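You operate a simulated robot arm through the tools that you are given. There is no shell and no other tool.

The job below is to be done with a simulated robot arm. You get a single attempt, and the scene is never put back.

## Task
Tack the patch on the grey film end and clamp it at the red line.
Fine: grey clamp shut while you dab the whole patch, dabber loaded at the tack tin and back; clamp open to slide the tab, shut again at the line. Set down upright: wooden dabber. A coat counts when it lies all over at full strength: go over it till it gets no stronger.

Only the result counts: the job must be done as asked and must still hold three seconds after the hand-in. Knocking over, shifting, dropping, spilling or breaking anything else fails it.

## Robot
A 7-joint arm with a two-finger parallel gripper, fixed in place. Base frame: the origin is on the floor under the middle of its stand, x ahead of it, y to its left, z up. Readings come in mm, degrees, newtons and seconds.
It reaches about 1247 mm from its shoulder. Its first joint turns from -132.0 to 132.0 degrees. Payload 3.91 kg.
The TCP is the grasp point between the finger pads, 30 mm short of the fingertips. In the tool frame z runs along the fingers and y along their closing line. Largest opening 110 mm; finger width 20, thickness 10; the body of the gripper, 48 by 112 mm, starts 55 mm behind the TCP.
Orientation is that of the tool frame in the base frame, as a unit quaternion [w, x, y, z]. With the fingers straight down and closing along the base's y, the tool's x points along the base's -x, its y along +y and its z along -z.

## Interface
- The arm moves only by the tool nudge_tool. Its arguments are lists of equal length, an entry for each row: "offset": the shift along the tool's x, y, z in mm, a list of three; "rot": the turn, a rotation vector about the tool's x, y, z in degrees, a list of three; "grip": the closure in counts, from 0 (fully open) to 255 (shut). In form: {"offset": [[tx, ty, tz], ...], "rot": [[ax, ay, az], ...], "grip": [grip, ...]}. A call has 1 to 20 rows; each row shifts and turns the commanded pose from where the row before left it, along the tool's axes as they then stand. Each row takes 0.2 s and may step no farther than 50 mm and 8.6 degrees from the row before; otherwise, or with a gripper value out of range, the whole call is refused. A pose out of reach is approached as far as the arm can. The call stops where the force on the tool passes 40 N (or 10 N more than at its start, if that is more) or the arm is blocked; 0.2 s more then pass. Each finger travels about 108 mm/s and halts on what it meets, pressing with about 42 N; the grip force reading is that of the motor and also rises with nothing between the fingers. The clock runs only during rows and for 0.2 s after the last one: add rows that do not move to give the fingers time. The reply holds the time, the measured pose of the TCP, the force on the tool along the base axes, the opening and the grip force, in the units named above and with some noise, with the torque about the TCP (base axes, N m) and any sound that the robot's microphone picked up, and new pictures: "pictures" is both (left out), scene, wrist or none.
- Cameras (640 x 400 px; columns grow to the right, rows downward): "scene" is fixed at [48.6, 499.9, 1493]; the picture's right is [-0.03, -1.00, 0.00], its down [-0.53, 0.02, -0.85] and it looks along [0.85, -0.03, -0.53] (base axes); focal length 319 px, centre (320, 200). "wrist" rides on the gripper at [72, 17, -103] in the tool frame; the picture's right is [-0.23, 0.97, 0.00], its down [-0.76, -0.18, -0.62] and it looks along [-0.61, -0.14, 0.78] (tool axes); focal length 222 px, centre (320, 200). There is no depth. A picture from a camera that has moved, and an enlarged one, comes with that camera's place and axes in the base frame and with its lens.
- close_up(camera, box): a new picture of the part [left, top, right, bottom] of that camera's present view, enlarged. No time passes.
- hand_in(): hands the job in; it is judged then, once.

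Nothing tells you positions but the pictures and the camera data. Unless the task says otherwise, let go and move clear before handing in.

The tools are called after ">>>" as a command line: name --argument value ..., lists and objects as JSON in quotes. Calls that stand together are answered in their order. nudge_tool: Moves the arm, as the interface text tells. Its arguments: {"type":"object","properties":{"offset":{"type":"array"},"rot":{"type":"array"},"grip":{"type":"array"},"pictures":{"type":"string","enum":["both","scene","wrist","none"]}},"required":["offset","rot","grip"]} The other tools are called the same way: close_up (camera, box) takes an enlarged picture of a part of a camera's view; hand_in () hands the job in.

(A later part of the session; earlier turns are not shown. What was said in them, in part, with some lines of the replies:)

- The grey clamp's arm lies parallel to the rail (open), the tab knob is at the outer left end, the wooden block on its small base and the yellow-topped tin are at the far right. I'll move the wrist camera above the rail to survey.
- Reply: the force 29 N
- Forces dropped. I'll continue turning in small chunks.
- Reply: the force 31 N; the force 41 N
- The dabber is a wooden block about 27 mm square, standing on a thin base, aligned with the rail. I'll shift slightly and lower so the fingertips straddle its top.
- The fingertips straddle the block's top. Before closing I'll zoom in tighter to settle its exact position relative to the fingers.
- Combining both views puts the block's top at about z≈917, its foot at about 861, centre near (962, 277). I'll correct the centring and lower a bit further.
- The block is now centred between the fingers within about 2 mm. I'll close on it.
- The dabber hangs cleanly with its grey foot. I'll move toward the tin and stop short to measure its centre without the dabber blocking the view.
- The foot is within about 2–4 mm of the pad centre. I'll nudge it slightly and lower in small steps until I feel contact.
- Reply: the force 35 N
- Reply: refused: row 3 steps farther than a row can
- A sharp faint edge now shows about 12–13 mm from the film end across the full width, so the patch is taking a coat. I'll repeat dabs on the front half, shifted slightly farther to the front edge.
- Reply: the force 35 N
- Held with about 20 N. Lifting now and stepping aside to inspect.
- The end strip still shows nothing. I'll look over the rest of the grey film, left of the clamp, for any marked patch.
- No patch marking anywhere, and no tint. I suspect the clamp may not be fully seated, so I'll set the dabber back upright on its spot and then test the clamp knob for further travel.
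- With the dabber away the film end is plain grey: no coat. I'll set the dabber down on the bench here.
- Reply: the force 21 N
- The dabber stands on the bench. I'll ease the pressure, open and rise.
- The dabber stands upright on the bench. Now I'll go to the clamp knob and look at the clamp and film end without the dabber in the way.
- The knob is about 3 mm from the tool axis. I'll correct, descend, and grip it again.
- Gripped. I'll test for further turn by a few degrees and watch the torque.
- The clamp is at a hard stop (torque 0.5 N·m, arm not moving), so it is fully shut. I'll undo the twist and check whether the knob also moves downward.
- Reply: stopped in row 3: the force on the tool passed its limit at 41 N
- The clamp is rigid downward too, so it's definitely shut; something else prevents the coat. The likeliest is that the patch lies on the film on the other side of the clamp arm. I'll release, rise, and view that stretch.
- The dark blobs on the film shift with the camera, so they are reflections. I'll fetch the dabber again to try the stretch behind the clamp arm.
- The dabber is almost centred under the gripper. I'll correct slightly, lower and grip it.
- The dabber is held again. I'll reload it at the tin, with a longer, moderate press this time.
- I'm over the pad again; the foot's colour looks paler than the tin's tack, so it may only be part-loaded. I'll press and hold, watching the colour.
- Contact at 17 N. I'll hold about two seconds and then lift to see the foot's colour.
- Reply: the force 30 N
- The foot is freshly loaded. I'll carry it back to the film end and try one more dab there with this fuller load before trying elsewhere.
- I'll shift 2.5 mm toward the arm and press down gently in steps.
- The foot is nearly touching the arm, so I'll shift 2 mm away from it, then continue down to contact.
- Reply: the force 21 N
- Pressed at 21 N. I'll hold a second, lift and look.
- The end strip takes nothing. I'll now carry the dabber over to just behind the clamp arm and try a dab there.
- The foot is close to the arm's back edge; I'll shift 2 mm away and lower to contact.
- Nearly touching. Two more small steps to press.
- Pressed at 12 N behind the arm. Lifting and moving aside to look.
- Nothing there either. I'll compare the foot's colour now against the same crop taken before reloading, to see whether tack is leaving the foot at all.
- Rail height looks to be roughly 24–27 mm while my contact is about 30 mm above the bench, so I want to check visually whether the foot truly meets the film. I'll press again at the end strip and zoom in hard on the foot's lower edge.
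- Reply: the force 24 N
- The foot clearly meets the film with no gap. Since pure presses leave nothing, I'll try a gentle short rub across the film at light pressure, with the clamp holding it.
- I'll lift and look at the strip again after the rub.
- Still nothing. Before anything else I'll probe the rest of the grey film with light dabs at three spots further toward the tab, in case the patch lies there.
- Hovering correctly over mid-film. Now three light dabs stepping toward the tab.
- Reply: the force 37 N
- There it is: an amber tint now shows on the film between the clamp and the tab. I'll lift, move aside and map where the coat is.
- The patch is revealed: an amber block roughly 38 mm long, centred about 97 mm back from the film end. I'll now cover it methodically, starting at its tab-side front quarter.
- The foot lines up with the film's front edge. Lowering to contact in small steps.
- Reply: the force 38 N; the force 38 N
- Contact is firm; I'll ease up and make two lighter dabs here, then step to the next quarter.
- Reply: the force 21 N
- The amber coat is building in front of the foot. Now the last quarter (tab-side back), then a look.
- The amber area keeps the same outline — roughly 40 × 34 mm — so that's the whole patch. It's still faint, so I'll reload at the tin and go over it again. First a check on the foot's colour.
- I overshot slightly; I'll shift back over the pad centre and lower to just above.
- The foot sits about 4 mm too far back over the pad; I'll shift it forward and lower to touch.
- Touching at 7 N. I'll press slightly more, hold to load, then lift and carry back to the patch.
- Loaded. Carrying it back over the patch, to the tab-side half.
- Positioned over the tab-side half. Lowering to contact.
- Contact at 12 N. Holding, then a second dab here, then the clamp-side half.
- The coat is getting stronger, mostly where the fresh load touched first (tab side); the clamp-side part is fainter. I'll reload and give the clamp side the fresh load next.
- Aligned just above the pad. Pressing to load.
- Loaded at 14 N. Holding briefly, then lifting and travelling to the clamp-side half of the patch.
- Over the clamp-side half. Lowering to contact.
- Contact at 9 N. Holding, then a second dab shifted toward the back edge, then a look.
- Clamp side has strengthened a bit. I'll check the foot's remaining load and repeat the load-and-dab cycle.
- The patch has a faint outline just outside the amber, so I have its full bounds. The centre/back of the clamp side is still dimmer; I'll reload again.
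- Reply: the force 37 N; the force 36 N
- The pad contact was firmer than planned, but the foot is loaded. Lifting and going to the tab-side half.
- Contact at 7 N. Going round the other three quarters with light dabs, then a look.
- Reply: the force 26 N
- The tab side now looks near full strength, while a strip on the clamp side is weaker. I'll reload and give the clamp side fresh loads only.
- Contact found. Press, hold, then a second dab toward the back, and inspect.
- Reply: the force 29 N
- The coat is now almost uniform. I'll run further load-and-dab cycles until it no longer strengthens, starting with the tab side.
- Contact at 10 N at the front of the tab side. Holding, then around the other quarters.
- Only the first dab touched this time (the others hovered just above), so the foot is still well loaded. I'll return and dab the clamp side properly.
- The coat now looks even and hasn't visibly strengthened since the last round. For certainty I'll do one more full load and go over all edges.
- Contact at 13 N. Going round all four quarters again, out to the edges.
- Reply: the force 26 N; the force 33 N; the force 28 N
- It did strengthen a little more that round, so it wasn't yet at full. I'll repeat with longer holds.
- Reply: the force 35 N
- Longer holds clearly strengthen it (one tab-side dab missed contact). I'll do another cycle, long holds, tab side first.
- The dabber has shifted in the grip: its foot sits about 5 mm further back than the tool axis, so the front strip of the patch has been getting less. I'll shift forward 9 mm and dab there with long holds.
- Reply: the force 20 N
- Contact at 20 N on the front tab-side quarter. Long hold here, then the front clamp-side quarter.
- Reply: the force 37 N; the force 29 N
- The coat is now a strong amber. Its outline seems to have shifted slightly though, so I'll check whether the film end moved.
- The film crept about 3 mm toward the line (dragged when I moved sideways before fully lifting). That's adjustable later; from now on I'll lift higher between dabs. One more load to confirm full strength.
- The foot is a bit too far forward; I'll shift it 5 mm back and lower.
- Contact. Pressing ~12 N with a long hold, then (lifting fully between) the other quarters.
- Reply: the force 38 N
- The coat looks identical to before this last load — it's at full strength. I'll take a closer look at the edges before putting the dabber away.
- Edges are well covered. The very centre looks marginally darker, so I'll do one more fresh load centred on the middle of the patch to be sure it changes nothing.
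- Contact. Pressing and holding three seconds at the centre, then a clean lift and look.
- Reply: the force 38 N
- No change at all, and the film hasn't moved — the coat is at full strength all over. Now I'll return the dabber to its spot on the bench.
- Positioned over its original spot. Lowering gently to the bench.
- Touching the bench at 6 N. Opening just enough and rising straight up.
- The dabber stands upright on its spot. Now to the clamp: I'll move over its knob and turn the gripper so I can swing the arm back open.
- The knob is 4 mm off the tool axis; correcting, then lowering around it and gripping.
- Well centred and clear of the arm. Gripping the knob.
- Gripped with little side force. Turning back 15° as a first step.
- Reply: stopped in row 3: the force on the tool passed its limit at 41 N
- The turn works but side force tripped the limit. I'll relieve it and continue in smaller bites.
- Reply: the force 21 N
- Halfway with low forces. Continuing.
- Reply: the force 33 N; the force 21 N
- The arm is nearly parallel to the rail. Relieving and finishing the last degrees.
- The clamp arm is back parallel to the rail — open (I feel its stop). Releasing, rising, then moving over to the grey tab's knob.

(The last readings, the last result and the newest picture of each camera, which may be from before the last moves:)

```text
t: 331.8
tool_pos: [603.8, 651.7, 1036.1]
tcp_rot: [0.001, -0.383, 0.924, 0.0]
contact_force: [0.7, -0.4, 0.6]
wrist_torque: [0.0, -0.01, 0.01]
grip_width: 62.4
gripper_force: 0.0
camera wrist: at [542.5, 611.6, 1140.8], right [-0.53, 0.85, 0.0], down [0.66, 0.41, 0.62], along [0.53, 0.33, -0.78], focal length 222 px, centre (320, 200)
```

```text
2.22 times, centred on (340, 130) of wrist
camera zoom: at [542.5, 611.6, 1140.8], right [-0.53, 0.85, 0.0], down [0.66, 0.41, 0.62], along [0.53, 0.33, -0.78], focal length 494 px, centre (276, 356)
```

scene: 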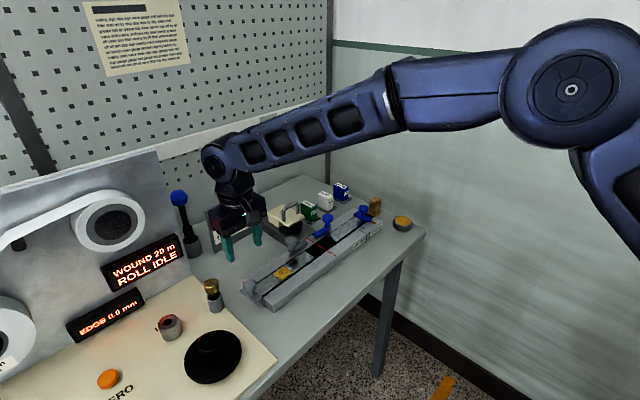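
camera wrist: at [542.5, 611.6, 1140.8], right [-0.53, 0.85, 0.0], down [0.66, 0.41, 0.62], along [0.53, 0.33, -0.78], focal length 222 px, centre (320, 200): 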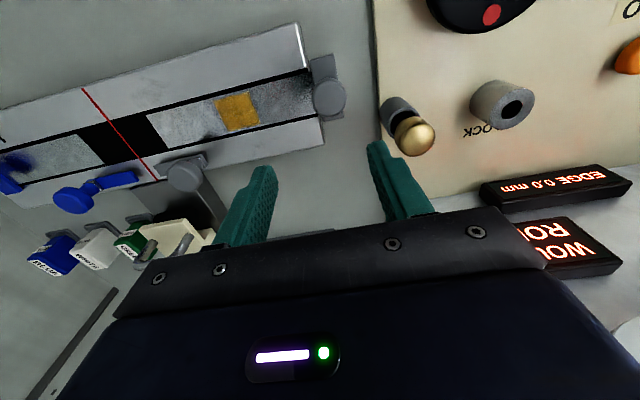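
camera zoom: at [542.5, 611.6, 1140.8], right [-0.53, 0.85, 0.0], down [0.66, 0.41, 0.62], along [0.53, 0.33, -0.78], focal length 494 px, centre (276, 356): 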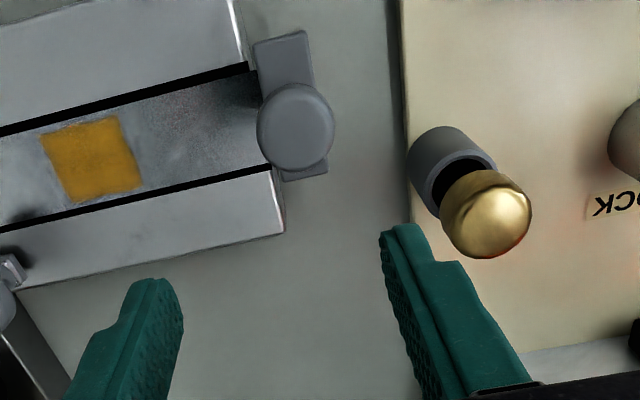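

I see the tab knob and, safely away, the brass stamp in its cup. I'll centre over the tab knob and lower partway.

>>> nudge_tool --offset '[[23, 13, 20], [0, 0, 20], [0, 0, 0]]' --rot '[[0, 0, 0], [0, 0, 0], [0, 0, 0]]' --grip '[110, 110, 110]' --pictures "wrist"

>>> close_up --camera "wrist" --box '[220, 60, 420, 220]'

>>> close_up --camera "scene" --box '[220, 220, 290, 310]'

```text
t: 332.6
tool_pos: [578.3, 645.8, 997.2]
tcp_rot: [0.0, -0.383, 0.924, 0.0]
contact_force: [1.2, 0.6, 0.4]
wrist_torque: [-0.02, 0.02, 0.0]
grip_width: 62.7
gripper_force: 0.1
camera wrist: at [516.0, 605.8, 1101.8], right [-0.53, 0.85, 0.0], down [0.66, 0.41, 0.62], along [0.53, 0.33, -0.78], focal length 222 px, centre (320, 200)
```

wrist: 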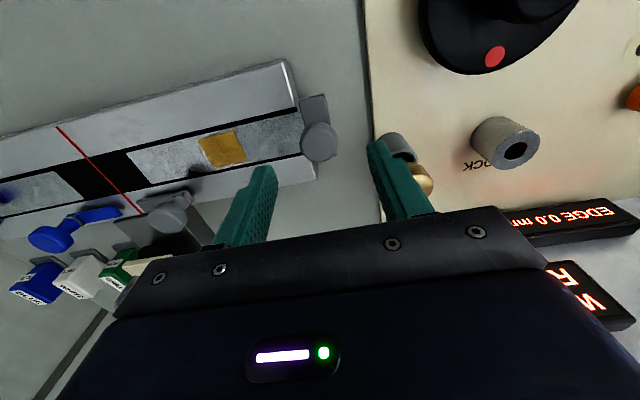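

```text
2.50 times, centred on (320, 140) of wrist
camera zoom: at [516.0, 605.8, 1101.8], right [-0.53, 0.85, 0.0], down [0.66, 0.41, 0.62], along [0.53, 0.33, -0.78], focal length 555 px, centre (320, 350)
```

zoom: 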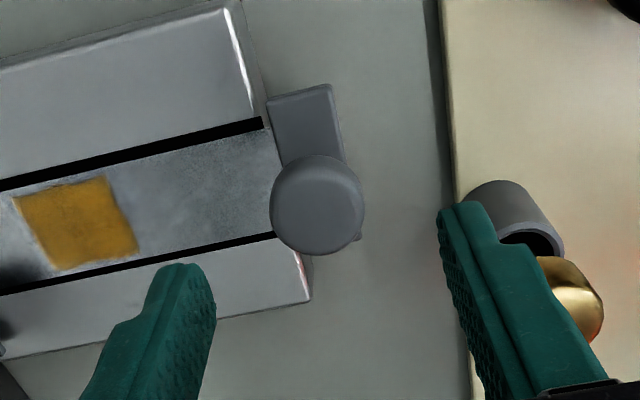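

```text
4.44 times, centred on (255, 265) of scene
camera zoom: at [48.6, 499.9, 1493.0], right [-0.03, -1.0, 0.0], down [-0.53, 0.02, -0.85], along [0.85, -0.03, -0.53], focal length 1416 px, centre (609, -89)
```

zoom: 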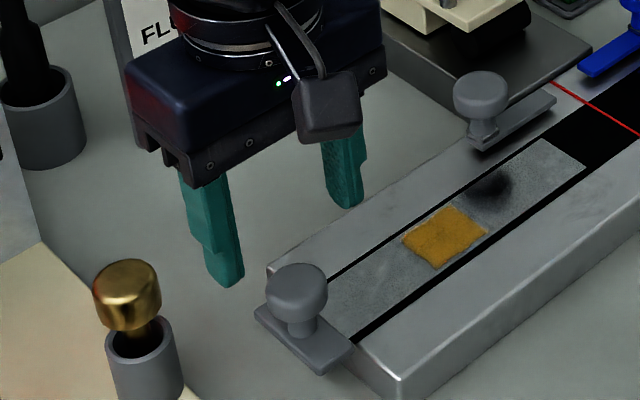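

I'll fine-tune by ~4 mm and lower around the tab's knob.

>>> nudge_tool --offset '[[-3.8, -1.4, 20], [0, 0, 20], [0, 0, 18], [0, 0, 0], [0, 0, 0]]' --rot '[[0, 0, 0], [0, 0, 0], [0, 0, 0], [0, 0, 0], [0, 0, 0]]' --grip '[110, 110, 110, 110, 110]' --pictures "wrist"

>>> close_up --camera "wrist" --box '[240, 80, 400, 220]'

>>> close_up --camera "scene" --box '[225, 235, 285, 305]'

```text
t: 333.8
tool_pos: [581.9, 646.0, 938.5]
tcp_rot: [-0.001, -0.384, 0.923, 0.0]
contact_force: [-0.6, -0.5, 0.0]
wrist_torque: [-0.01, -0.03, -0.01]
grip_width: 62.6
gripper_force: 0.0
camera wrist: at [519.2, 606.5, 1043.7], right [-0.53, 0.85, 0.0], down [0.66, 0.41, 0.62], along [0.53, 0.33, -0.78], focal length 222 px, centre (320, 200)
```

wrist: 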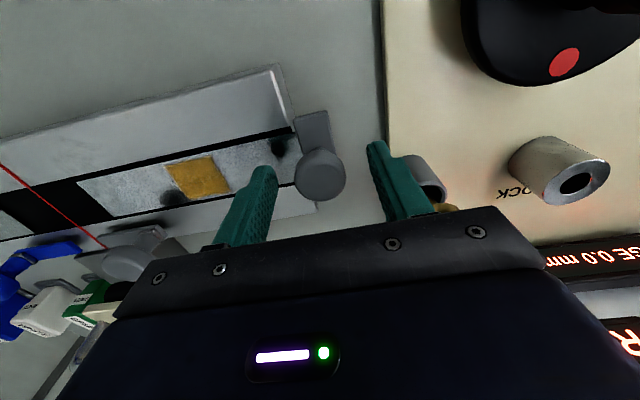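

```text
2.86 times, centred on (320, 150) of wrist
camera zoom: at [519.2, 606.5, 1043.7], right [-0.53, 0.85, 0.0], down [0.66, 0.41, 0.62], along [0.53, 0.33, -0.78], focal length 635 px, centre (320, 343)
```

zoom: 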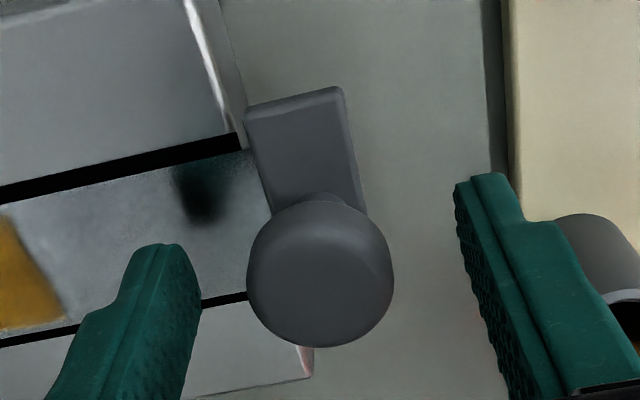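

```text
5.71 times, centred on (255, 270) of scene
camera zoom: at [48.6, 499.9, 1493.0], right [-0.03, -1.0, 0.0], down [-0.53, 0.02, -0.85], along [0.85, -0.03, -0.53], focal length 1821 px, centre (691, -200)
```

zoom: 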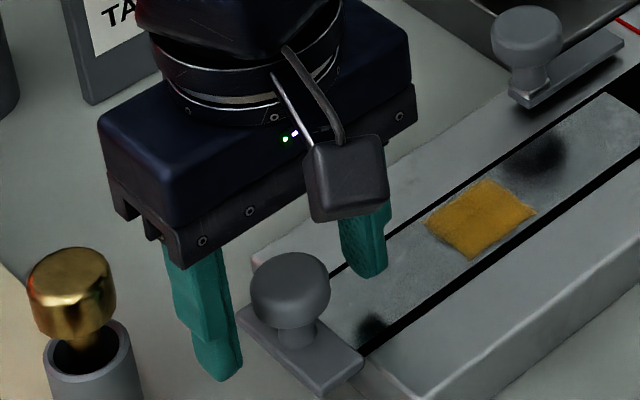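

Perfectly centred. Lowering 4 mm more, then gripping the tab knob.

>>> nudge_tool --offset '[[0, 0, 4], [0, 0, 0], [0, 0, 0], [0, 0, 0]]' --rot '[[0, 0, 0], [0, 0, 0], [0, 0, 0], [0, 0, 0]]' --grip '[110, 130, 165, 190]' --pictures "none"

>>> nudge_tool --offset '[[0, 0, 0], [0, 0, 0]]' --rot '[[0, 0, 0], [0, 0, 0]]' --grip '[210, 215]' --pictures "none"

>>> close_up --camera "scene" --box '[302, 246, 324, 266]'

```text
t: 334.8
tool_pos: [581.7, 647.5, 934.9]
tcp_rot: [-0.001, -0.384, 0.923, 0.0]
contact_force: [-0.8, 0.0, -0.8]
wrist_torque: [0.03, -0.02, 0.0]
grip_width: 30.6
gripper_force: 45.3
```

```text
t: 335.4
tool_pos: [581.5, 647.7, 935.6]
tcp_rot: [0.0, -0.384, 0.923, 0.0]
contact_force: [0.8, 0.2, -1.3]
wrist_torque: [0.03, 0.04, 0.01]
grip_width: 30.8
gripper_force: 45.1
```

```text
16.00 times, centred on (313, 256) of scene
camera zoom: at [48.6, 499.9, 1493.0], right [-0.03, -1.0, 0.0], down [-0.53, 0.02, -0.85], along [0.85, -0.03, -0.53], focal length 5099 px, centre (432, -696)
```

zoom: 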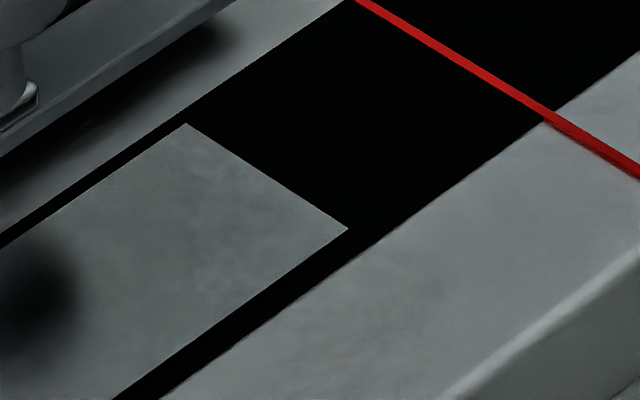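

Holding the tab knob. I'll slide the tab about 40 mm toward the line, slowly, and watch the force.

>>> nudge_tool --offset '[[0, -5, 0], [0, -5, 0], [0, 0, 0]]' --rot '[[0, 0, 0], [0, 0, 0], [0, 0, 0]]' --grip '[215, 215, 215]' --pictures "none"

>>> close_up --camera "scene" --box '[240, 210, 340, 300]'

```text
t: 336.2
tool_pos: [588.9, 639.8, 937.1]
tcp_rot: [-0.001, -0.385, 0.923, 0.0]
contact_force: [-6.8, -6.0, -3.2]
wrist_torque: [-0.06, 0.09, 0.09]
grip_width: 30.5
gripper_force: 45.2
```

```text
4.44 times, centred on (290, 255) of scene
camera zoom: at [48.6, 499.9, 1493.0], right [-0.03, -1.0, 0.0], down [-0.53, 0.02, -0.85], along [0.85, -0.03, -0.53], focal length 1416 px, centre (453, -44)
```

zoom: 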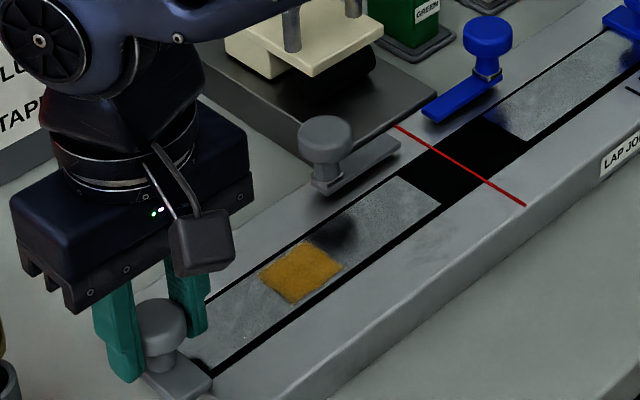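

It slides freely. A small sideways force shows; I'll compensate and continue.

>>> nudge_tool --offset '[[0.8, -5, 0], [0, -5, 0], [0, 0, 0]]' --rot '[[0, 0, 0], [0, 0, 0], [0, 0, 0]]' --grip '[215, 215, 215]' --pictures "none"

```text
t: 337.0
tool_pos: [596.4, 631.5, 935.6]
tcp_rot: [0.0, -0.384, 0.923, 0.0]
contact_force: [-5.9, -5.9, 12.3]
wrist_torque: [-0.17, 0.22, -0.06]
grip_width: 30.6
gripper_force: 44.4
```

>>> nudge_tool --offset '[[0.8, -5, -0.8], [0.4, -5, 0], [0, 0, 0]]' --rot '[[0, 0, 0], [0, 0, 0], [0, 0, 0]]' --grip '[215, 215, 215]' --pictures "none"

```text
t: 337.8
tool_pos: [603.5, 625.8, 934.4]
tcp_rot: [0.0, -0.384, 0.924, 0.0]
contact_force: [17.3, 16.3, 3.6]
wrist_torque: [0.55, -0.56, -0.05]
grip_width: 30.7
gripper_force: 44.9
```

>>> nudge_tool --offset '[[-1.4, -4, 0], [0, -4, 0], [0, 0, 0]]' --rot '[[0, 0, 0], [0, 0, 0], [0, 0, 0]]' --grip '[215, 215, 215]' --pictures "none"

>>> close_up --camera "scene" --box '[308, 238, 330, 258]'

```text
t: 338.6
tool_pos: [607.6, 619.0, 936.0]
tcp_rot: [0.0, -0.383, 0.924, 0.0]
contact_force: [17.3, 17.6, 8.7]
wrist_torque: [0.35, -0.33, 0.02]
grip_width: 30.4
gripper_force: 45.0
```

```text
16.00 times, centred on (319, 248) of scene
camera zoom: at [48.6, 499.9, 1493.0], right [-0.03, -1.0, 0.0], down [-0.53, 0.02, -0.85], along [0.85, -0.03, -0.53], focal length 5099 px, centre (336, -568)
```

zoom: 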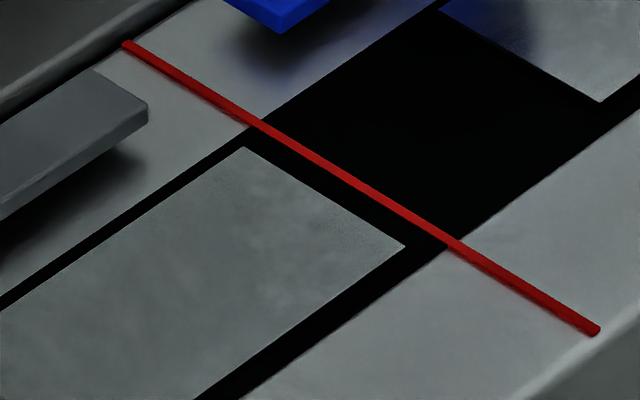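

About 6 mm remain to the line. Relieving the side force and sliding 5 mm more.

>>> nudge_tool --offset '[[-2, 0, -0.5], [0, -2.5, 0], [0, -2.5, 0], [0, 0, 0]]' --rot '[[0, 0, 0], [0, 0, 0], [0, 0, 0], [0, 0, 0]]' --grip '[215, 215, 215, 215]' --pictures "none"

>>> close_up --camera "scene" --box '[308, 238, 330, 258]'

```text
t: 339.6
tool_pos: [611.8, 616.6, 935.4]
tcp_rot: [-0.001, -0.385, 0.923, -0.001]
contact_force: [-11.2, -11.7, 3.9]
wrist_torque: [-0.34, 0.36, 0.06]
grip_width: 30.5
gripper_force: 45.3
```

```text
16.00 times, centred on (319, 248) of scene
camera zoom: at [48.6, 499.9, 1493.0], right [-0.03, -1.0, 0.0], down [-0.53, 0.02, -0.85], along [0.85, -0.03, -0.53], focal length 5099 px, centre (336, -568)
```

zoom: 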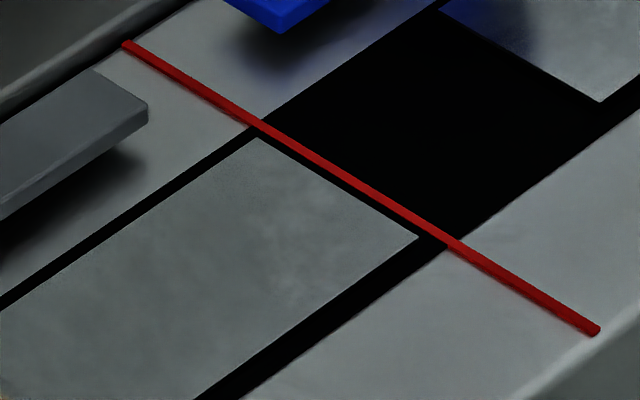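

About 3 mm left. Sliding 2 mm more, then I'll release and check from directly above before the final nudge.

>>> nudge_tool --offset '[[0.9, -1.0, 0], [0, -1.0, 0], [0, 0, 0], [0, 0, 0]]' --rot '[[0, 0, 0], [0, 0, 0], [0, 0, 0], [0, 0, 0]]' --grip '[215, 215, 215, 215]' --pictures "none"

>>> close_up --camera "scene" --box '[308, 238, 330, 258]'

```text
t: 340.6
tool_pos: [613.6, 615.4, 935.1]
tcp_rot: [-0.001, -0.384, 0.923, -0.001]
contact_force: [-2.4, -3.6, -13.3]
wrist_torque: [0.1, -0.13, -0.01]
grip_width: 30.4
gripper_force: 44.5
```

```text
16.00 times, centred on (319, 248) of scene
camera zoom: at [48.6, 499.9, 1493.0], right [-0.03, -1.0, 0.0], down [-0.53, 0.02, -0.85], along [0.85, -0.03, -0.53], focal length 5099 px, centre (336, -568)
```

zoom: 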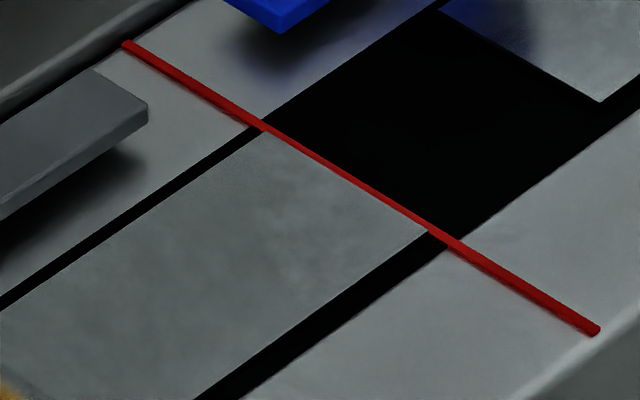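

The film edge now sits within the red line as seen from the fixed camera. I'll release the tab, rise, and look straight down on the line with the wrist camera.

>>> nudge_tool --offset '[[0, 0, 0], [0, 0, 0], [0, 0, 0], [0, 0, -20], [0, 0, -40], [0, 0, -45], [0, 0, 0]]' --rot '[[0, 0, 0], [0, 0, 0], [0, 0, 0], [0, 0, 0], [0, 0, 0], [0, 0, 0], [0, 0, 0]]' --grip '[180, 140, 110, 110, 110, 110, 110]' --pictures "none"

>>> nudge_tool --offset '[[-10.8, -42.5, 0], [-10.8, -42.5, 0], [-10.8, -42.5, 0], [-10.8, -42.5, 0], [-10.8, -42.5, 0], [-10.8, -8, 0], [0, 0, 0]]' --rot '[[0, 0, 0], [0, 0, 0], [0, 0, 0], [0, 0, 0], [0, 0, 0], [0, 0, 0], [0, 0, 0]]' --grip '[110, 110, 110, 110, 110, 110, 110]' --pictures "wrist"

>>> close_up --camera "wrist" --box '[250, 0, 390, 90]'

>>> close_up --camera "scene" --box '[308, 238, 330, 258]'

```text
t: 342.2
tool_pos: [617.1, 614.5, 1040.1]
tcp_rot: [0.0, -0.383, 0.924, 0.001]
contact_force: [-0.1, -0.1, 0.0]
wrist_torque: [0.0, 0.0, -0.02]
grip_width: 62.9
gripper_force: 0.0
```

```text
t: 343.8
tool_pos: [816.4, 505.4, 1039.9]
tcp_rot: [0.001, -0.384, 0.923, 0.001]
contact_force: [-0.2, -1.5, -0.2]
wrist_torque: [-0.06, 0.01, -0.02]
grip_width: 62.6
gripper_force: 0.1
camera wrist: at [753.9, 465.4, 1143.9], right [-0.53, 0.85, 0.0], down [0.66, 0.41, 0.62], along [0.53, 0.33, -0.78], focal length 222 px, centre (320, 200)
```

wrist: 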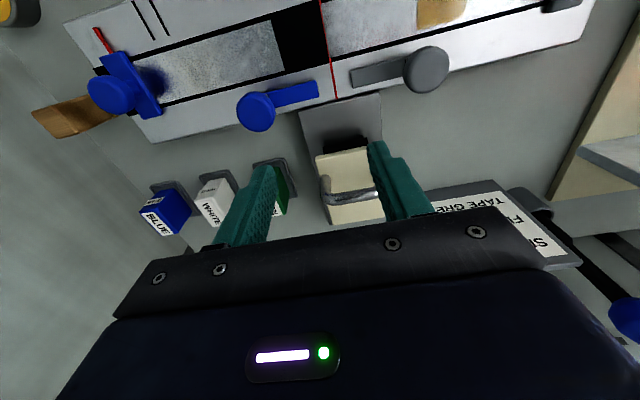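

```text
4.44 times, centred on (320, 45) of wrist
camera zoom: at [753.9, 465.4, 1143.9], right [-0.53, 0.85, 0.0], down [0.66, 0.41, 0.62], along [0.53, 0.33, -0.78], focal length 987 px, centre (320, 889)
```

zoom: 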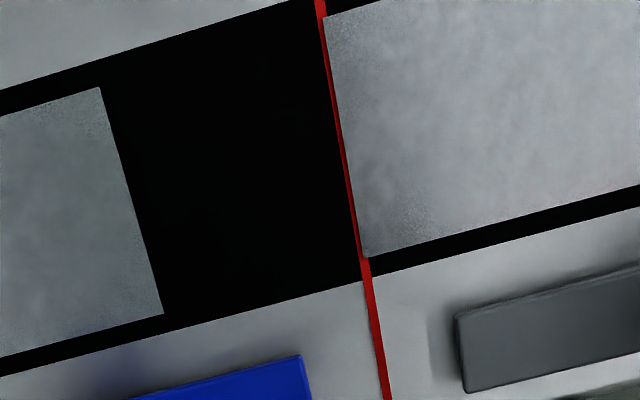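

```text
16.00 times, centred on (319, 248) of scene
camera zoom: at [48.6, 499.9, 1493.0], right [-0.03, -1.0, 0.0], down [-0.53, 0.02, -0.85], along [0.85, -0.03, -0.53], focal length 5099 px, centre (336, -568)
```

zoom: 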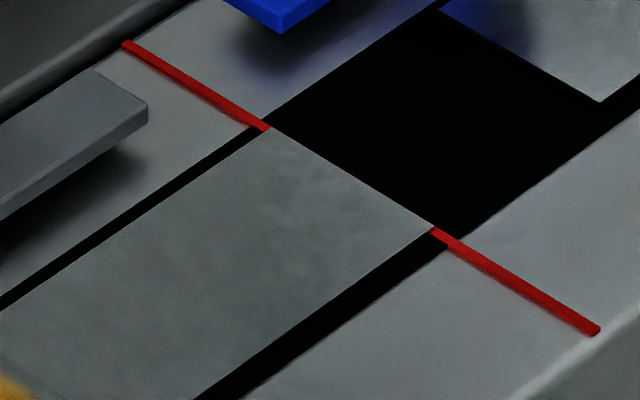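

From straight above, the film edge covers about half the red line's width — nearly centred on it. I'll zoom in to measure.

>>> close_up --camera "wrist" --box '[312, 20, 342, 45]'

>>> close_up --camera "wrist" --box '[312, 45, 345, 75]'

>>> close_up --camera "wrist" --box '[305, 0, 335, 25]'

```text
16.00 times, centred on (327, 32) of wrist
camera zoom: at [753.9, 465.4, 1143.9], right [-0.53, 0.85, 0.0], down [0.66, 0.41, 0.62], along [0.53, 0.33, -0.78], focal length 3554 px, centre (208, 2880)
```

zoom: 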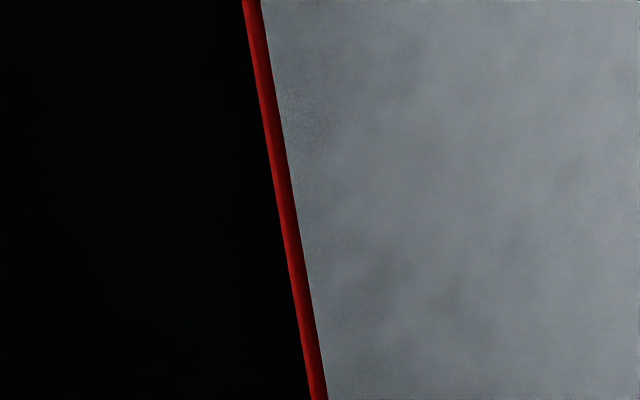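

```text
13.33 times, centred on (328, 60) of wrist
camera zoom: at [753.9, 465.4, 1143.9], right [-0.53, 0.85, 0.0], down [0.66, 0.41, 0.62], along [0.53, 0.33, -0.78], focal length 2962 px, centre (207, 2067)
```

zoom: 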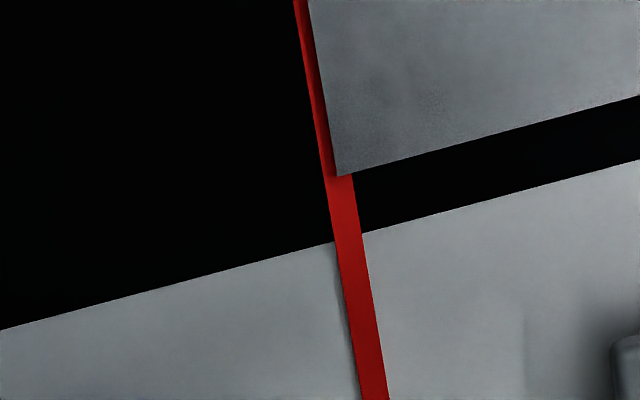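

```text
16.00 times, centred on (320, 12) of wrist
camera zoom: at [753.9, 465.4, 1143.9], right [-0.53, 0.85, 0.0], down [0.66, 0.41, 0.62], along [0.53, 0.33, -0.78], focal length 3554 px, centre (320, 3200)
```

zoom: 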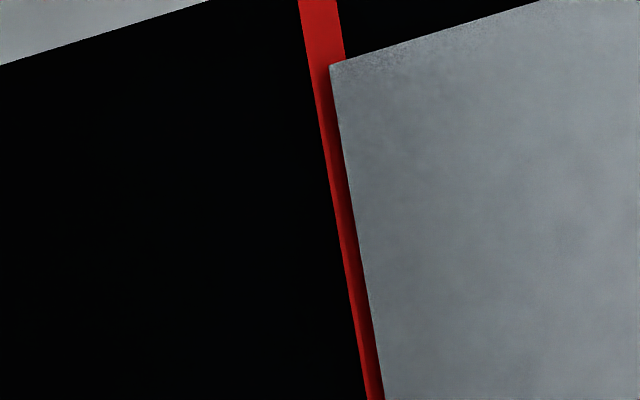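

The film edge is within about 0.2 mm of the line's centre. Now I'll shut the clamp again: back to its knob.

>>> nudge_tool --offset '[[8.3, 32, 0], [8.3, 32, 0], [8.4, 31.8, 0], [0, 0, 38], [0, 0, 0]]' --rot '[[0, 0, 0], [0, 0, 0], [0, 0, 0], [0, 0, 0], [0, 0, 0]]' --grip '[110, 110, 110, 110, 110]' --pictures "wrist"

>>> close_up --camera "wrist" --box '[220, 60, 420, 220]'

```text
t: 345.0
tool_pos: [732.2, 555.3, 999.7]
tcp_rot: [0.0, -0.383, 0.924, -0.001]
contact_force: [0.3, 0.2, -0.1]
wrist_torque: [0.0, 0.0, 0.0]
grip_width: 62.6
gripper_force: 0.0
camera wrist: at [669.4, 515.8, 1105.2], right [-0.53, 0.85, 0.0], down [0.66, 0.41, 0.62], along [0.53, 0.33, -0.78], focal length 222 px, centre (320, 200)
```

wrist: 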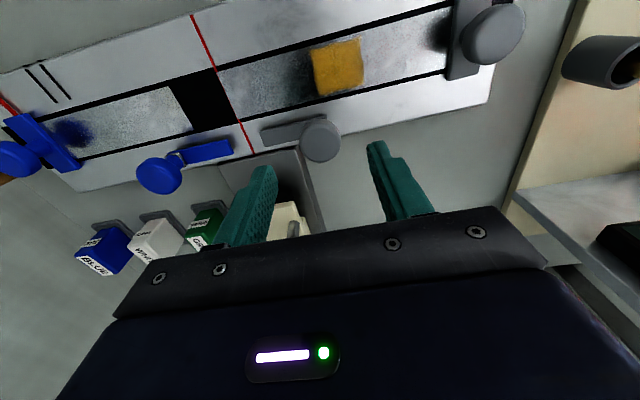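

```text
2.50 times, centred on (320, 140) of wrist
camera zoom: at [669.4, 515.8, 1105.2], right [-0.53, 0.85, 0.0], down [0.66, 0.41, 0.62], along [0.53, 0.33, -0.78], focal length 555 px, centre (320, 350)
```

zoom: 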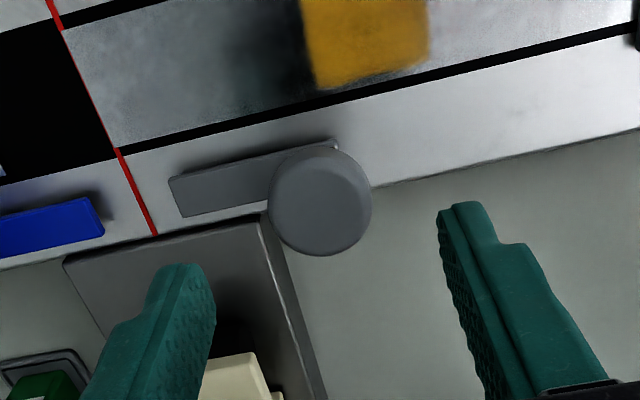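

Knob centred within 2 mm. Lowering and gripping it.

>>> nudge_tool --offset '[[1.5, 0.2, 20], [0, 0, 25], [0, 0, 20], [0, 0, 0], [0, 0, 0]]' --rot '[[0, 0, 0], [0, 0, 0], [0, 0, 0], [0, 0, 0], [0, 0, 0]]' --grip '[110, 110, 110, 110, 110]' --pictures "none"

>>> nudge_tool --offset '[[0, 0, 0], [0, 0, 0], [0, 0, 0]]' --rot '[[0, 0, 0], [0, 0, 0], [0, 0, 0]]' --grip '[150, 200, 220]' --pictures "none"

```text
t: 346.2
tool_pos: [728.0, 553.3, 936.9]
tcp_rot: [0.0, -0.384, 0.923, 0.0]
contact_force: [-0.5, 0.6, -1.1]
wrist_torque: [0.01, 0.02, -0.01]
grip_width: 62.7
gripper_force: 0.2
```

```text
t: 347.0
tool_pos: [728.7, 551.7, 938.2]
tcp_rot: [0.001, -0.384, 0.923, 0.001]
contact_force: [6.7, -5.8, 0.3]
wrist_torque: [-0.17, -0.1, -0.04]
grip_width: 33.5
gripper_force: 44.5
```

>>> nudge_tool --offset '[[0, -0.7, 0], [0, 0, 0], [0, 0, 0], [0, 0, 0]]' --rot '[[0, 0, 0], [0, 0, 7], [0, 0, 7], [0, 0, 0]]' --grip '[220, 220, 220, 220]' --pictures "none"

```text
t: 348.0
tool_pos: [728.0, 552.9, 938.4]
tcp_rot: [-0.001, -0.268, 0.963, 0.0]
contact_force: [-9.1, -12.3, 1.4]
wrist_torque: [-0.22, 0.55, 0.0]
grip_width: 33.3
gripper_force: 45.0
```

>>> nudge_tool --offset '[[1.0, -0.4, 0], [0, 0, 0], [0, 0, 0], [0, 0, 0]]' --rot '[[0, 0, 0], [0, 0, 7], [0, 0, 7], [0, 0, 0]]' --grip '[220, 220, 220, 220]' --pictures "none"

```text
t: 349.0
tool_pos: [727.9, 555.0, 936.8]
tcp_rot: [0.0, -0.148, 0.989, 0.001]
contact_force: [-3.3, 18.0, -8.3]
wrist_torque: [0.65, -1.01, 0.07]
grip_width: 33.7
gripper_force: 45.2
```

>>> nudge_tool --offset '[[0, 1.4, 0.5], [0, 0, 0], [0, 0, 0], [0, 0, 0]]' --rot '[[0, 0, 0], [0, 0, 7], [0, 0, 7], [0, 0, 0]]' --grip '[220, 220, 220, 220]' --pictures "wrist"

```text
t: 350.0
tool_pos: [728.8, 556.1, 937.4]
tcp_rot: [0.0, -0.028, 1.0, 0.001]
contact_force: [-4.6, 34.1, -1.4]
wrist_torque: [0.49, 0.46, 0.21]
grip_width: 33.5
gripper_force: 45.3
camera wrist: at [654.7, 568.3, 1042.2], right [0.17, 0.98, 0.0], down [0.77, -0.14, 0.62], along [0.61, -0.11, -0.78], focal length 222 px, centre (320, 200)
```

wrist: 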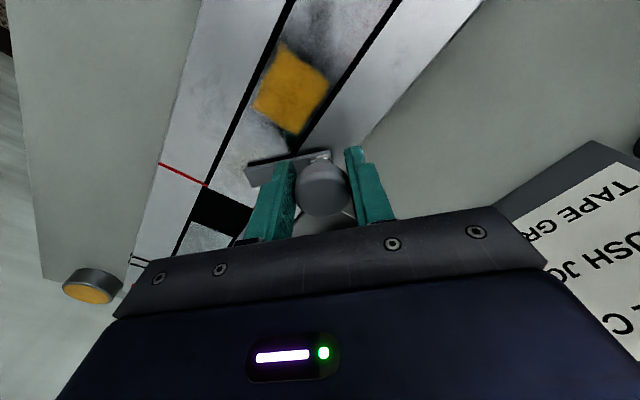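

>>> nudge_tool --offset '[[0, 2.4, 0], [0, 0, 0]]' --rot '[[0, 0, 0], [0, 0, 0]]' --grip '[220, 220]' --pictures "none"

>>> nudge_tool --offset '[[0, 0, 0], [0, 0, 0], [0, 0, 0]]' --rot '[[0, 0, 7], [0, 0, 7], [0, 0, 0]]' --grip '[220, 220, 220]' --pictures "none"

```text
t: 350.6
tool_pos: [726.6, 555.5, 937.8]
tcp_rot: [-0.001, -0.027, 1.0, -0.001]
contact_force: [-19.3, 10.7, 5.3]
wrist_torque: [-0.17, 0.59, 0.09]
grip_width: 33.2
gripper_force: 45.2
```

```text
t: 351.4
tool_pos: [726.5, 557.7, 938.9]
tcp_rot: [-0.001, 0.095, 0.996, 0.001]
contact_force: [-24.3, 10.1, 2.8]
wrist_torque: [0.06, 0.36, 0.03]
grip_width: 33.7
gripper_force: 45.1
```

>>> nudge_tool --offset '[[2.0, 0.4, 0], [0, 0, 0], [0, 0, 0], [0, 0, 0]]' --rot '[[0, 0, 0], [0, 0, 7], [0, 0, 7], [0, 0, 0]]' --grip '[220, 220, 220, 220]' --pictures "none"

```text
t: 352.4
tool_pos: [728.1, 558.6, 936.9]
tcp_rot: [0.001, 0.215, 0.977, 0.001]
contact_force: [10.6, 21.7, 1.9]
wrist_torque: [0.05, -0.9, 0.14]
grip_width: 33.4
gripper_force: 45.1
```

>>> nudge_tool --offset '[[0, 1.8, 0], [0, 0, 0], [0, 0, 0], [0, 0, 0]]' --rot '[[0, 0, 0], [0, 0, 7], [0, 0, 7], [0, 0, 0]]' --grip '[220, 220, 220, 220]' --pictures "none"

```text
t: 353.4
tool_pos: [729.4, 560.2, 937.0]
tcp_rot: [-0.001, 0.334, 0.943, 0.001]
contact_force: [5.2, 1.1, 9.1]
wrist_torque: [0.02, -0.13, -0.01]
grip_width: 33.6
gripper_force: 45.1
```

Nearly there with low forces; the last degrees to the stop.

>>> nudge_tool --offset '[[0, 0, 0], [0, 0, 0]]' --rot '[[0, 0, 6], [0, 0, 0]]' --grip '[220, 220]' --pictures "none"

>>> nudge_tool --offset '[[0, 0, 0], [0, 0, 0]]' --rot '[[0, 0, 2.5], [0, 0, 0]]' --grip '[220, 220]' --pictures "wrist"

>>> close_up --camera "scene" --box '[280, 230, 330, 275]'

```text
t: 354.0
tool_pos: [729.1, 559.9, 937.7]
tcp_rot: [0.0, 0.381, 0.924, 0.0]
contact_force: [21.7, 13.4, 6.2]
wrist_torque: [0.18, -0.46, 0.22]
grip_width: 33.6
gripper_force: 44.7
```

```text
t: 354.5
tool_pos: [729.1, 560.9, 937.8]
tcp_rot: [0.001, 0.401, 0.916, 0.001]
contact_force: [7.6, 8.3, -8.5]
wrist_torque: [0.34, -0.02, 0.22]
grip_width: 33.8
gripper_force: 45.0
stopped in row 2: the force on the tool passed its limit at 41 N (the readings are from after the stop); the commanded pose is now the measured one
camera wrist: at [692.5, 625.1, 1042.2], right [0.87, 0.49, 0.0], down [0.38, -0.68, 0.62], along [0.31, -0.54, -0.78], focal length 222 px, centre (320, 200)
```

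wrist: 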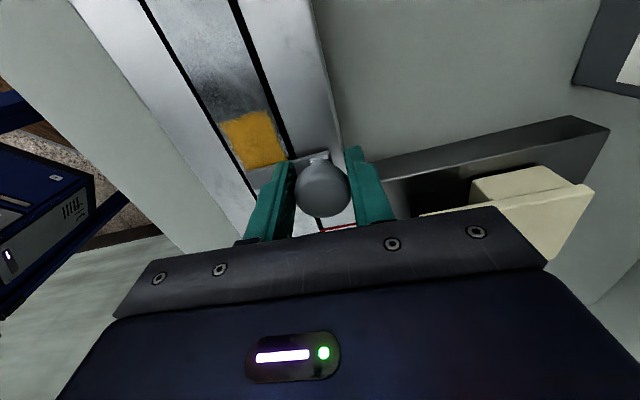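

```text
8.89 times, centred on (305, 252) of scene
camera zoom: at [48.6, 499.9, 1493.0], right [-0.03, -1.0, 0.0], down [-0.53, 0.02, -0.85], along [0.85, -0.03, -0.53], focal length 2833 px, centre (453, -267)
```

zoom: 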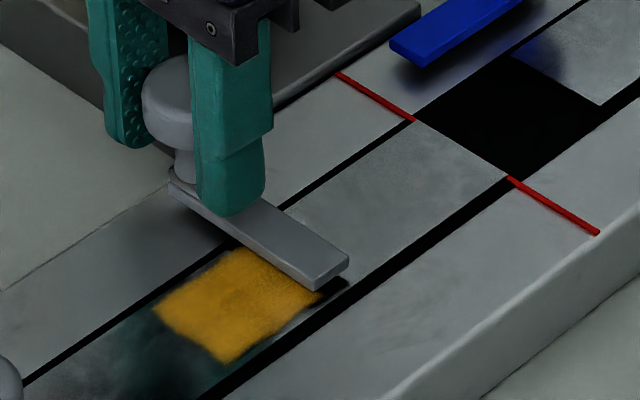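

The clamp is across the film at its stop. Opening the fingers, rising clear, and checking the result.

>>> nudge_tool --offset '[[0, 0, 0], [0, 0, 0], [0, 0, 0], [0, 0, -30], [0, 0, -40], [0, 0, -45], [0, 0, 0]]' --rot '[[0, 0, 0], [0, 0, 0], [0, 0, 0], [0, 0, 0], [0, 0, 0], [0, 0, 0], [0, 0, 0]]' --grip '[180, 140, 110, 110, 110, 110, 110]'

>>> close_up --camera "scene" --box '[280, 230, 330, 275]'

>>> close_up --camera "wrist" --box '[220, 60, 400, 210]'

>>> close_up --camera "scene" --box '[308, 238, 330, 258]'

```text
t: 356.1
tool_pos: [730.1, 557.9, 1054.4]
tcp_rot: [0.0, 0.402, 0.915, 0.002]
contact_force: [-0.5, 0.1, -0.4]
wrist_torque: [-0.04, -0.03, 0.01]
grip_width: 62.4
gripper_force: 0.0
camera wrist: at [693.8, 622.9, 1158.7], right [0.87, 0.49, 0.0], down [0.38, -0.68, 0.62], along [0.31, -0.54, -0.78], focal length 222 px, centre (320, 200)
```

scene: 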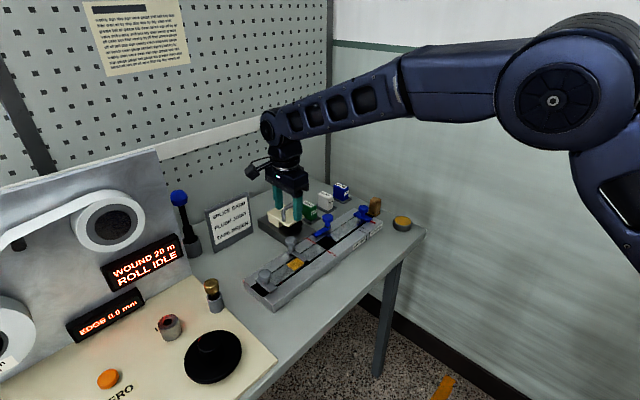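
wrist: 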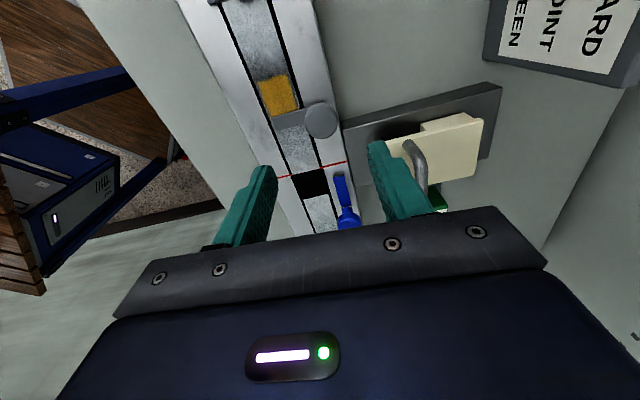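

```text
8.89 times, centred on (305, 252) of scene
camera zoom: at [48.6, 499.9, 1493.0], right [-0.03, -1.0, 0.0], down [-0.53, 0.02, -0.85], along [0.85, -0.03, -0.53], focal length 2833 px, centre (453, -267)
```

zoom: 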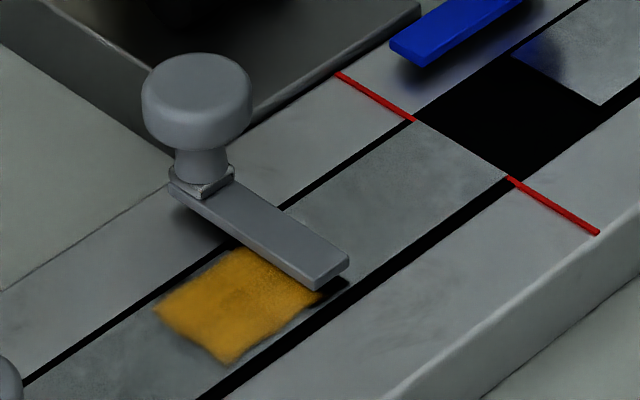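

```text
2.67 times, centred on (310, 135) of wrist
camera zoom: at [693.8, 622.9, 1158.7], right [0.87, 0.49, 0.0], down [0.38, -0.68, 0.62], along [0.31, -0.54, -0.78], focal length 592 px, centre (347, 373)
```

zoom: 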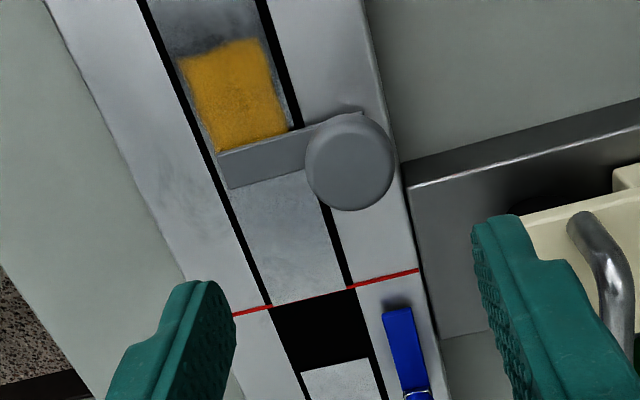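

```text
16.00 times, centred on (319, 248) of scene
camera zoom: at [48.6, 499.9, 1493.0], right [-0.03, -1.0, 0.0], down [-0.53, 0.02, -0.85], along [0.85, -0.03, -0.53], focal length 5099 px, centre (336, -568)
```

zoom: 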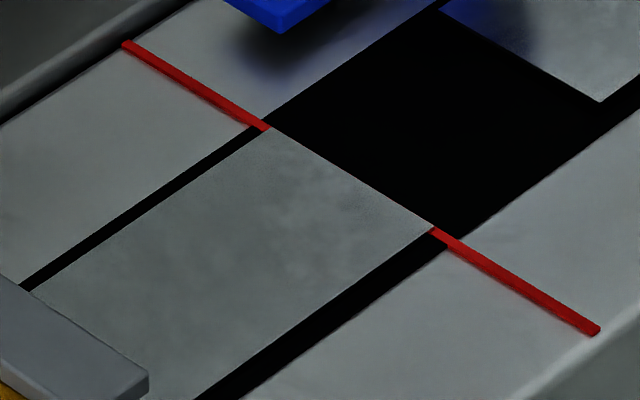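

The film end is still on the line and the clamp is across. I'll check the arm's angle closely to be sure it is squarely shut.

>>> close_up --camera "scene" --box '[290, 235, 330, 270]'

>>> close_up --camera "scene" --box '[302, 246, 324, 266]'

>>> close_up --camera "wrist" --box '[260, 80, 360, 180]'

```text
11.43 times, centred on (310, 252) of scene
camera zoom: at [48.6, 499.9, 1493.0], right [-0.03, -1.0, 0.0], down [-0.53, 0.02, -0.85], along [0.85, -0.03, -0.53], focal length 3642 px, centre (434, -400)
```

zoom: 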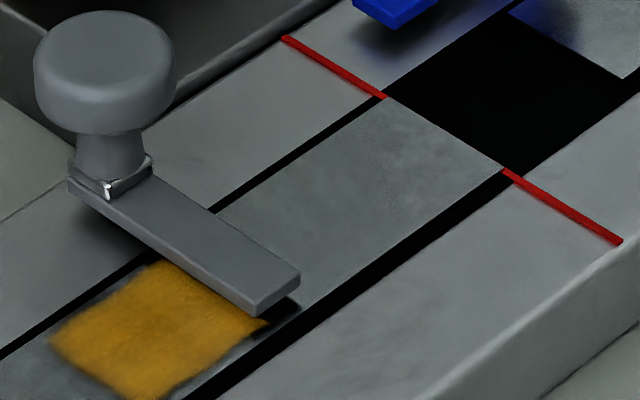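

```text
16.00 times, centred on (313, 256) of scene
camera zoom: at [48.6, 499.9, 1493.0], right [-0.03, -1.0, 0.0], down [-0.53, 0.02, -0.85], along [0.85, -0.03, -0.53], focal length 5099 px, centre (432, -696)
```

zoom: 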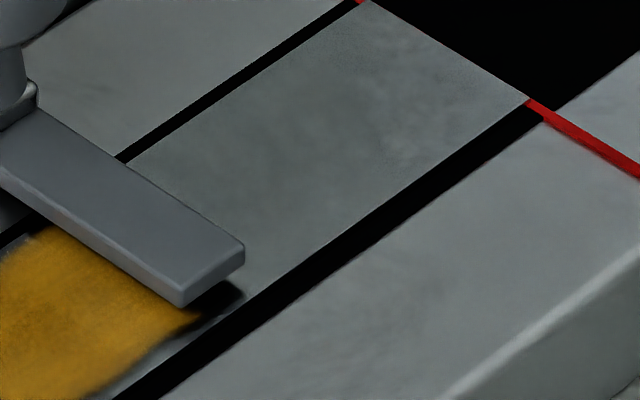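

```text
4.00 times, centred on (310, 130) of wrist
camera zoom: at [693.8, 622.9, 1158.7], right [0.87, 0.49, 0.0], down [0.38, -0.68, 0.62], along [0.31, -0.54, -0.78], focal length 888 px, centre (360, 480)
```

zoom: 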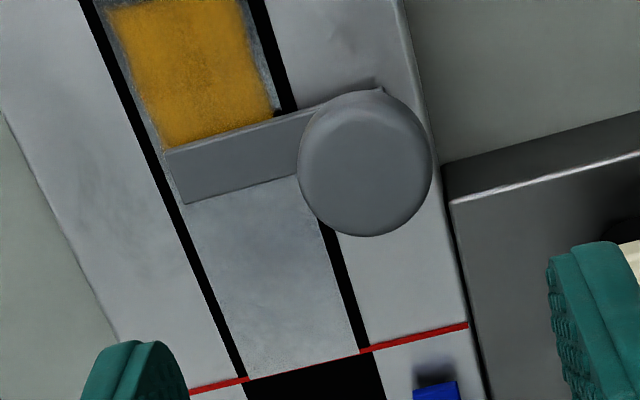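

The arm's position is identical to its earlier shut stop, and the film end sits on the line. I'll retreat clear of the bench and do a last overall check.

>>> nudge_tool --offset '[[0, 0, -45], [0, 0, -45], [0, 0, -45], [0, 0, -45], [30, -30, 0], [30, -30, 0], [30, -30, 0], [0, 0, 0], [0, 0, 0], [0, 0, 0]]' --rot '[[0, 0, 0], [0, 0, 0], [0, 0, 0], [0, 0, 0], [0, 0, 0], [0, 0, 0], [0, 0, 0], [0, 0, 0], [0, 0, 0], [0, 0, 0]]' --grip '[110, 110, 110, 110, 110, 110, 110, 110, 110, 110]'

>>> close_up --camera "scene" --box '[235, 170, 430, 310]'

>>> close_up --camera "scene" --box '[308, 238, 330, 258]'

>>> close_up --camera "scene" --box '[352, 170, 412, 230]'

>>> close_up --camera "scene" --box '[60, 170, 260, 400]'

```text
t: 358.3
tool_pos: [598.3, 565.6, 1233.1]
tcp_rot: [0.001, 0.402, 0.916, 0.003]
contact_force: [0.2, -0.1, 0.1]
wrist_torque: [0.04, -0.02, 0.01]
grip_width: 62.4
gripper_force: 0.1
camera wrist: at [561.9, 630.8, 1337.0], right [0.87, 0.49, 0.0], down [0.38, -0.68, 0.62], along [0.31, -0.54, -0.78], focal length 222 px, centre (320, 200)
```

scene: 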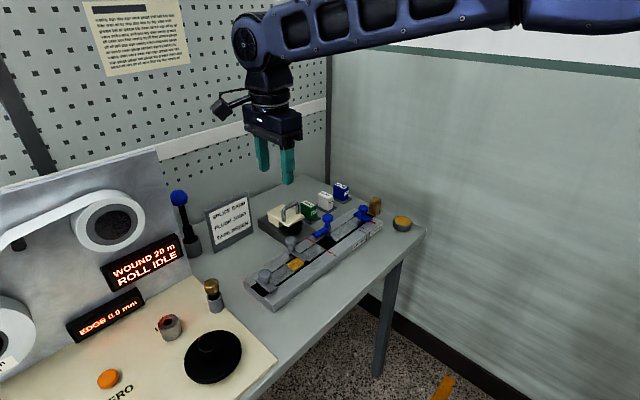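
wrist: 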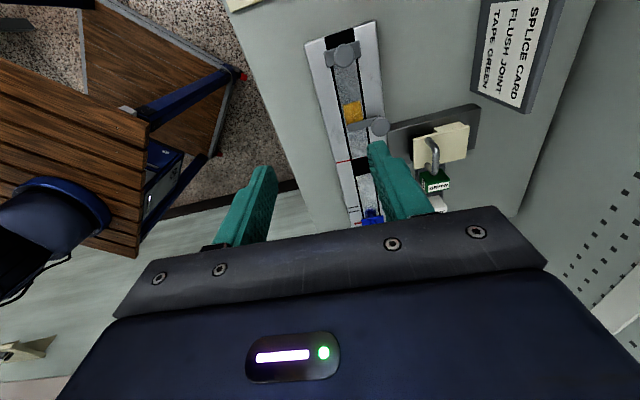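

```text
2.86 times, centred on (332, 240) of scene
camera zoom: at [48.6, 499.9, 1493.0], right [-0.03, -1.0, 0.0], down [-0.53, 0.02, -0.85], along [0.85, -0.03, -0.53], focal length 911 px, centre (284, 86)
```

zoom: 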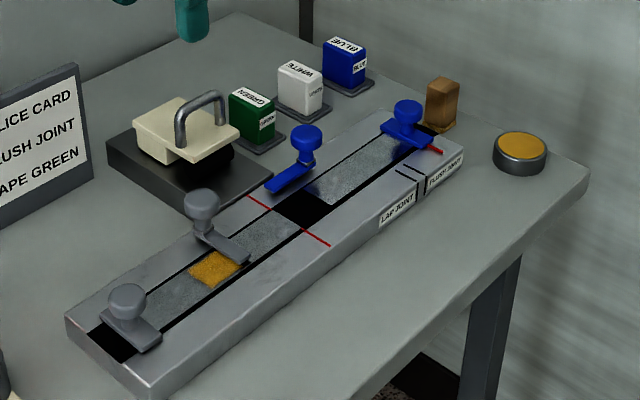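

```text
16.00 times, centred on (319, 248) of scene
camera zoom: at [48.6, 499.9, 1493.0], right [-0.03, -1.0, 0.0], down [-0.53, 0.02, -0.85], along [0.85, -0.03, -0.53], focal length 5099 px, centre (336, -568)
```

zoom: 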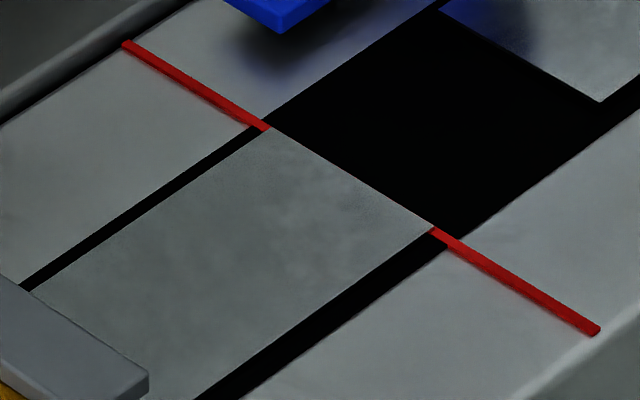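

```text
6.67 times, centred on (382, 200) of scene
camera zoom: at [48.6, 499.9, 1493.0], right [-0.03, -1.0, 0.0], down [-0.53, 0.02, -0.85], along [0.85, -0.03, -0.53], focal length 2125 px, centre (-93, 200)
```

zoom: 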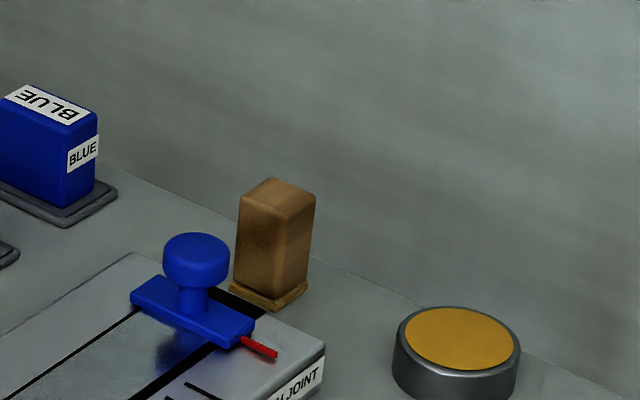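

```text
1.74 times, centred on (160, 285) of scene
camera zoom: at [48.6, 499.9, 1493.0], right [-0.03, -1.0, 0.0], down [-0.53, 0.02, -0.85], along [0.85, -0.03, -0.53], focal length 554 px, centre (598, 52)
```

zoom: 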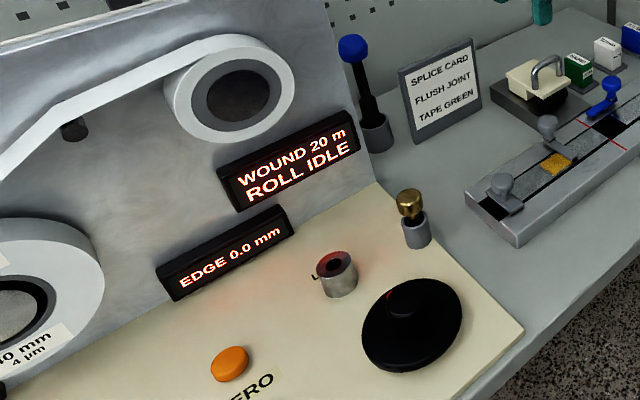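

The coat on the patch is full amber. The film end is on the red line, the grey clamp is shut at its stop, and the dabber stands upright on its spot. Nothing else on the bench has moved and the arm is clear, so I'm handing in.

>>> hand_in

```text
The job is handed in.
```

The job is handed in. I haven't had the verdict back.

- **Coat:** The patch has an even amber coat all over. The last two fresh loads of tack made it no stronger. It turned out to be about 100 mm back from the film end, on the tab side of the clamp. Before I found it, I pressed the loaded dabber on other parts of the grey film. That left no visible mark.
- **Film position:** From straight above, just before I shut the clamp, the film end was within about 0.2 mm of the red line's centre. The fixed camera showed no movement after that.
- **Clamp:** The grey clamp is shut at its hard stop, with the arm in the same place as when I first shut it. It stayed shut for all the dabbing and was open only while I slid the tab. It now sits right at the edge of the coated patch, and may overlap it by a few millimetres.
- **Dabber:** It stands upright on the bench, within a few millimetres of its original spot.

**Slip during dabbing:** The film crept about 3 mm toward the line under the shut clamp when I moved sideways before lifting fully. The final slide corrected the position. I can't tell whether the judging counts that movement.

Nothing else on the bench looks moved or knocked over.
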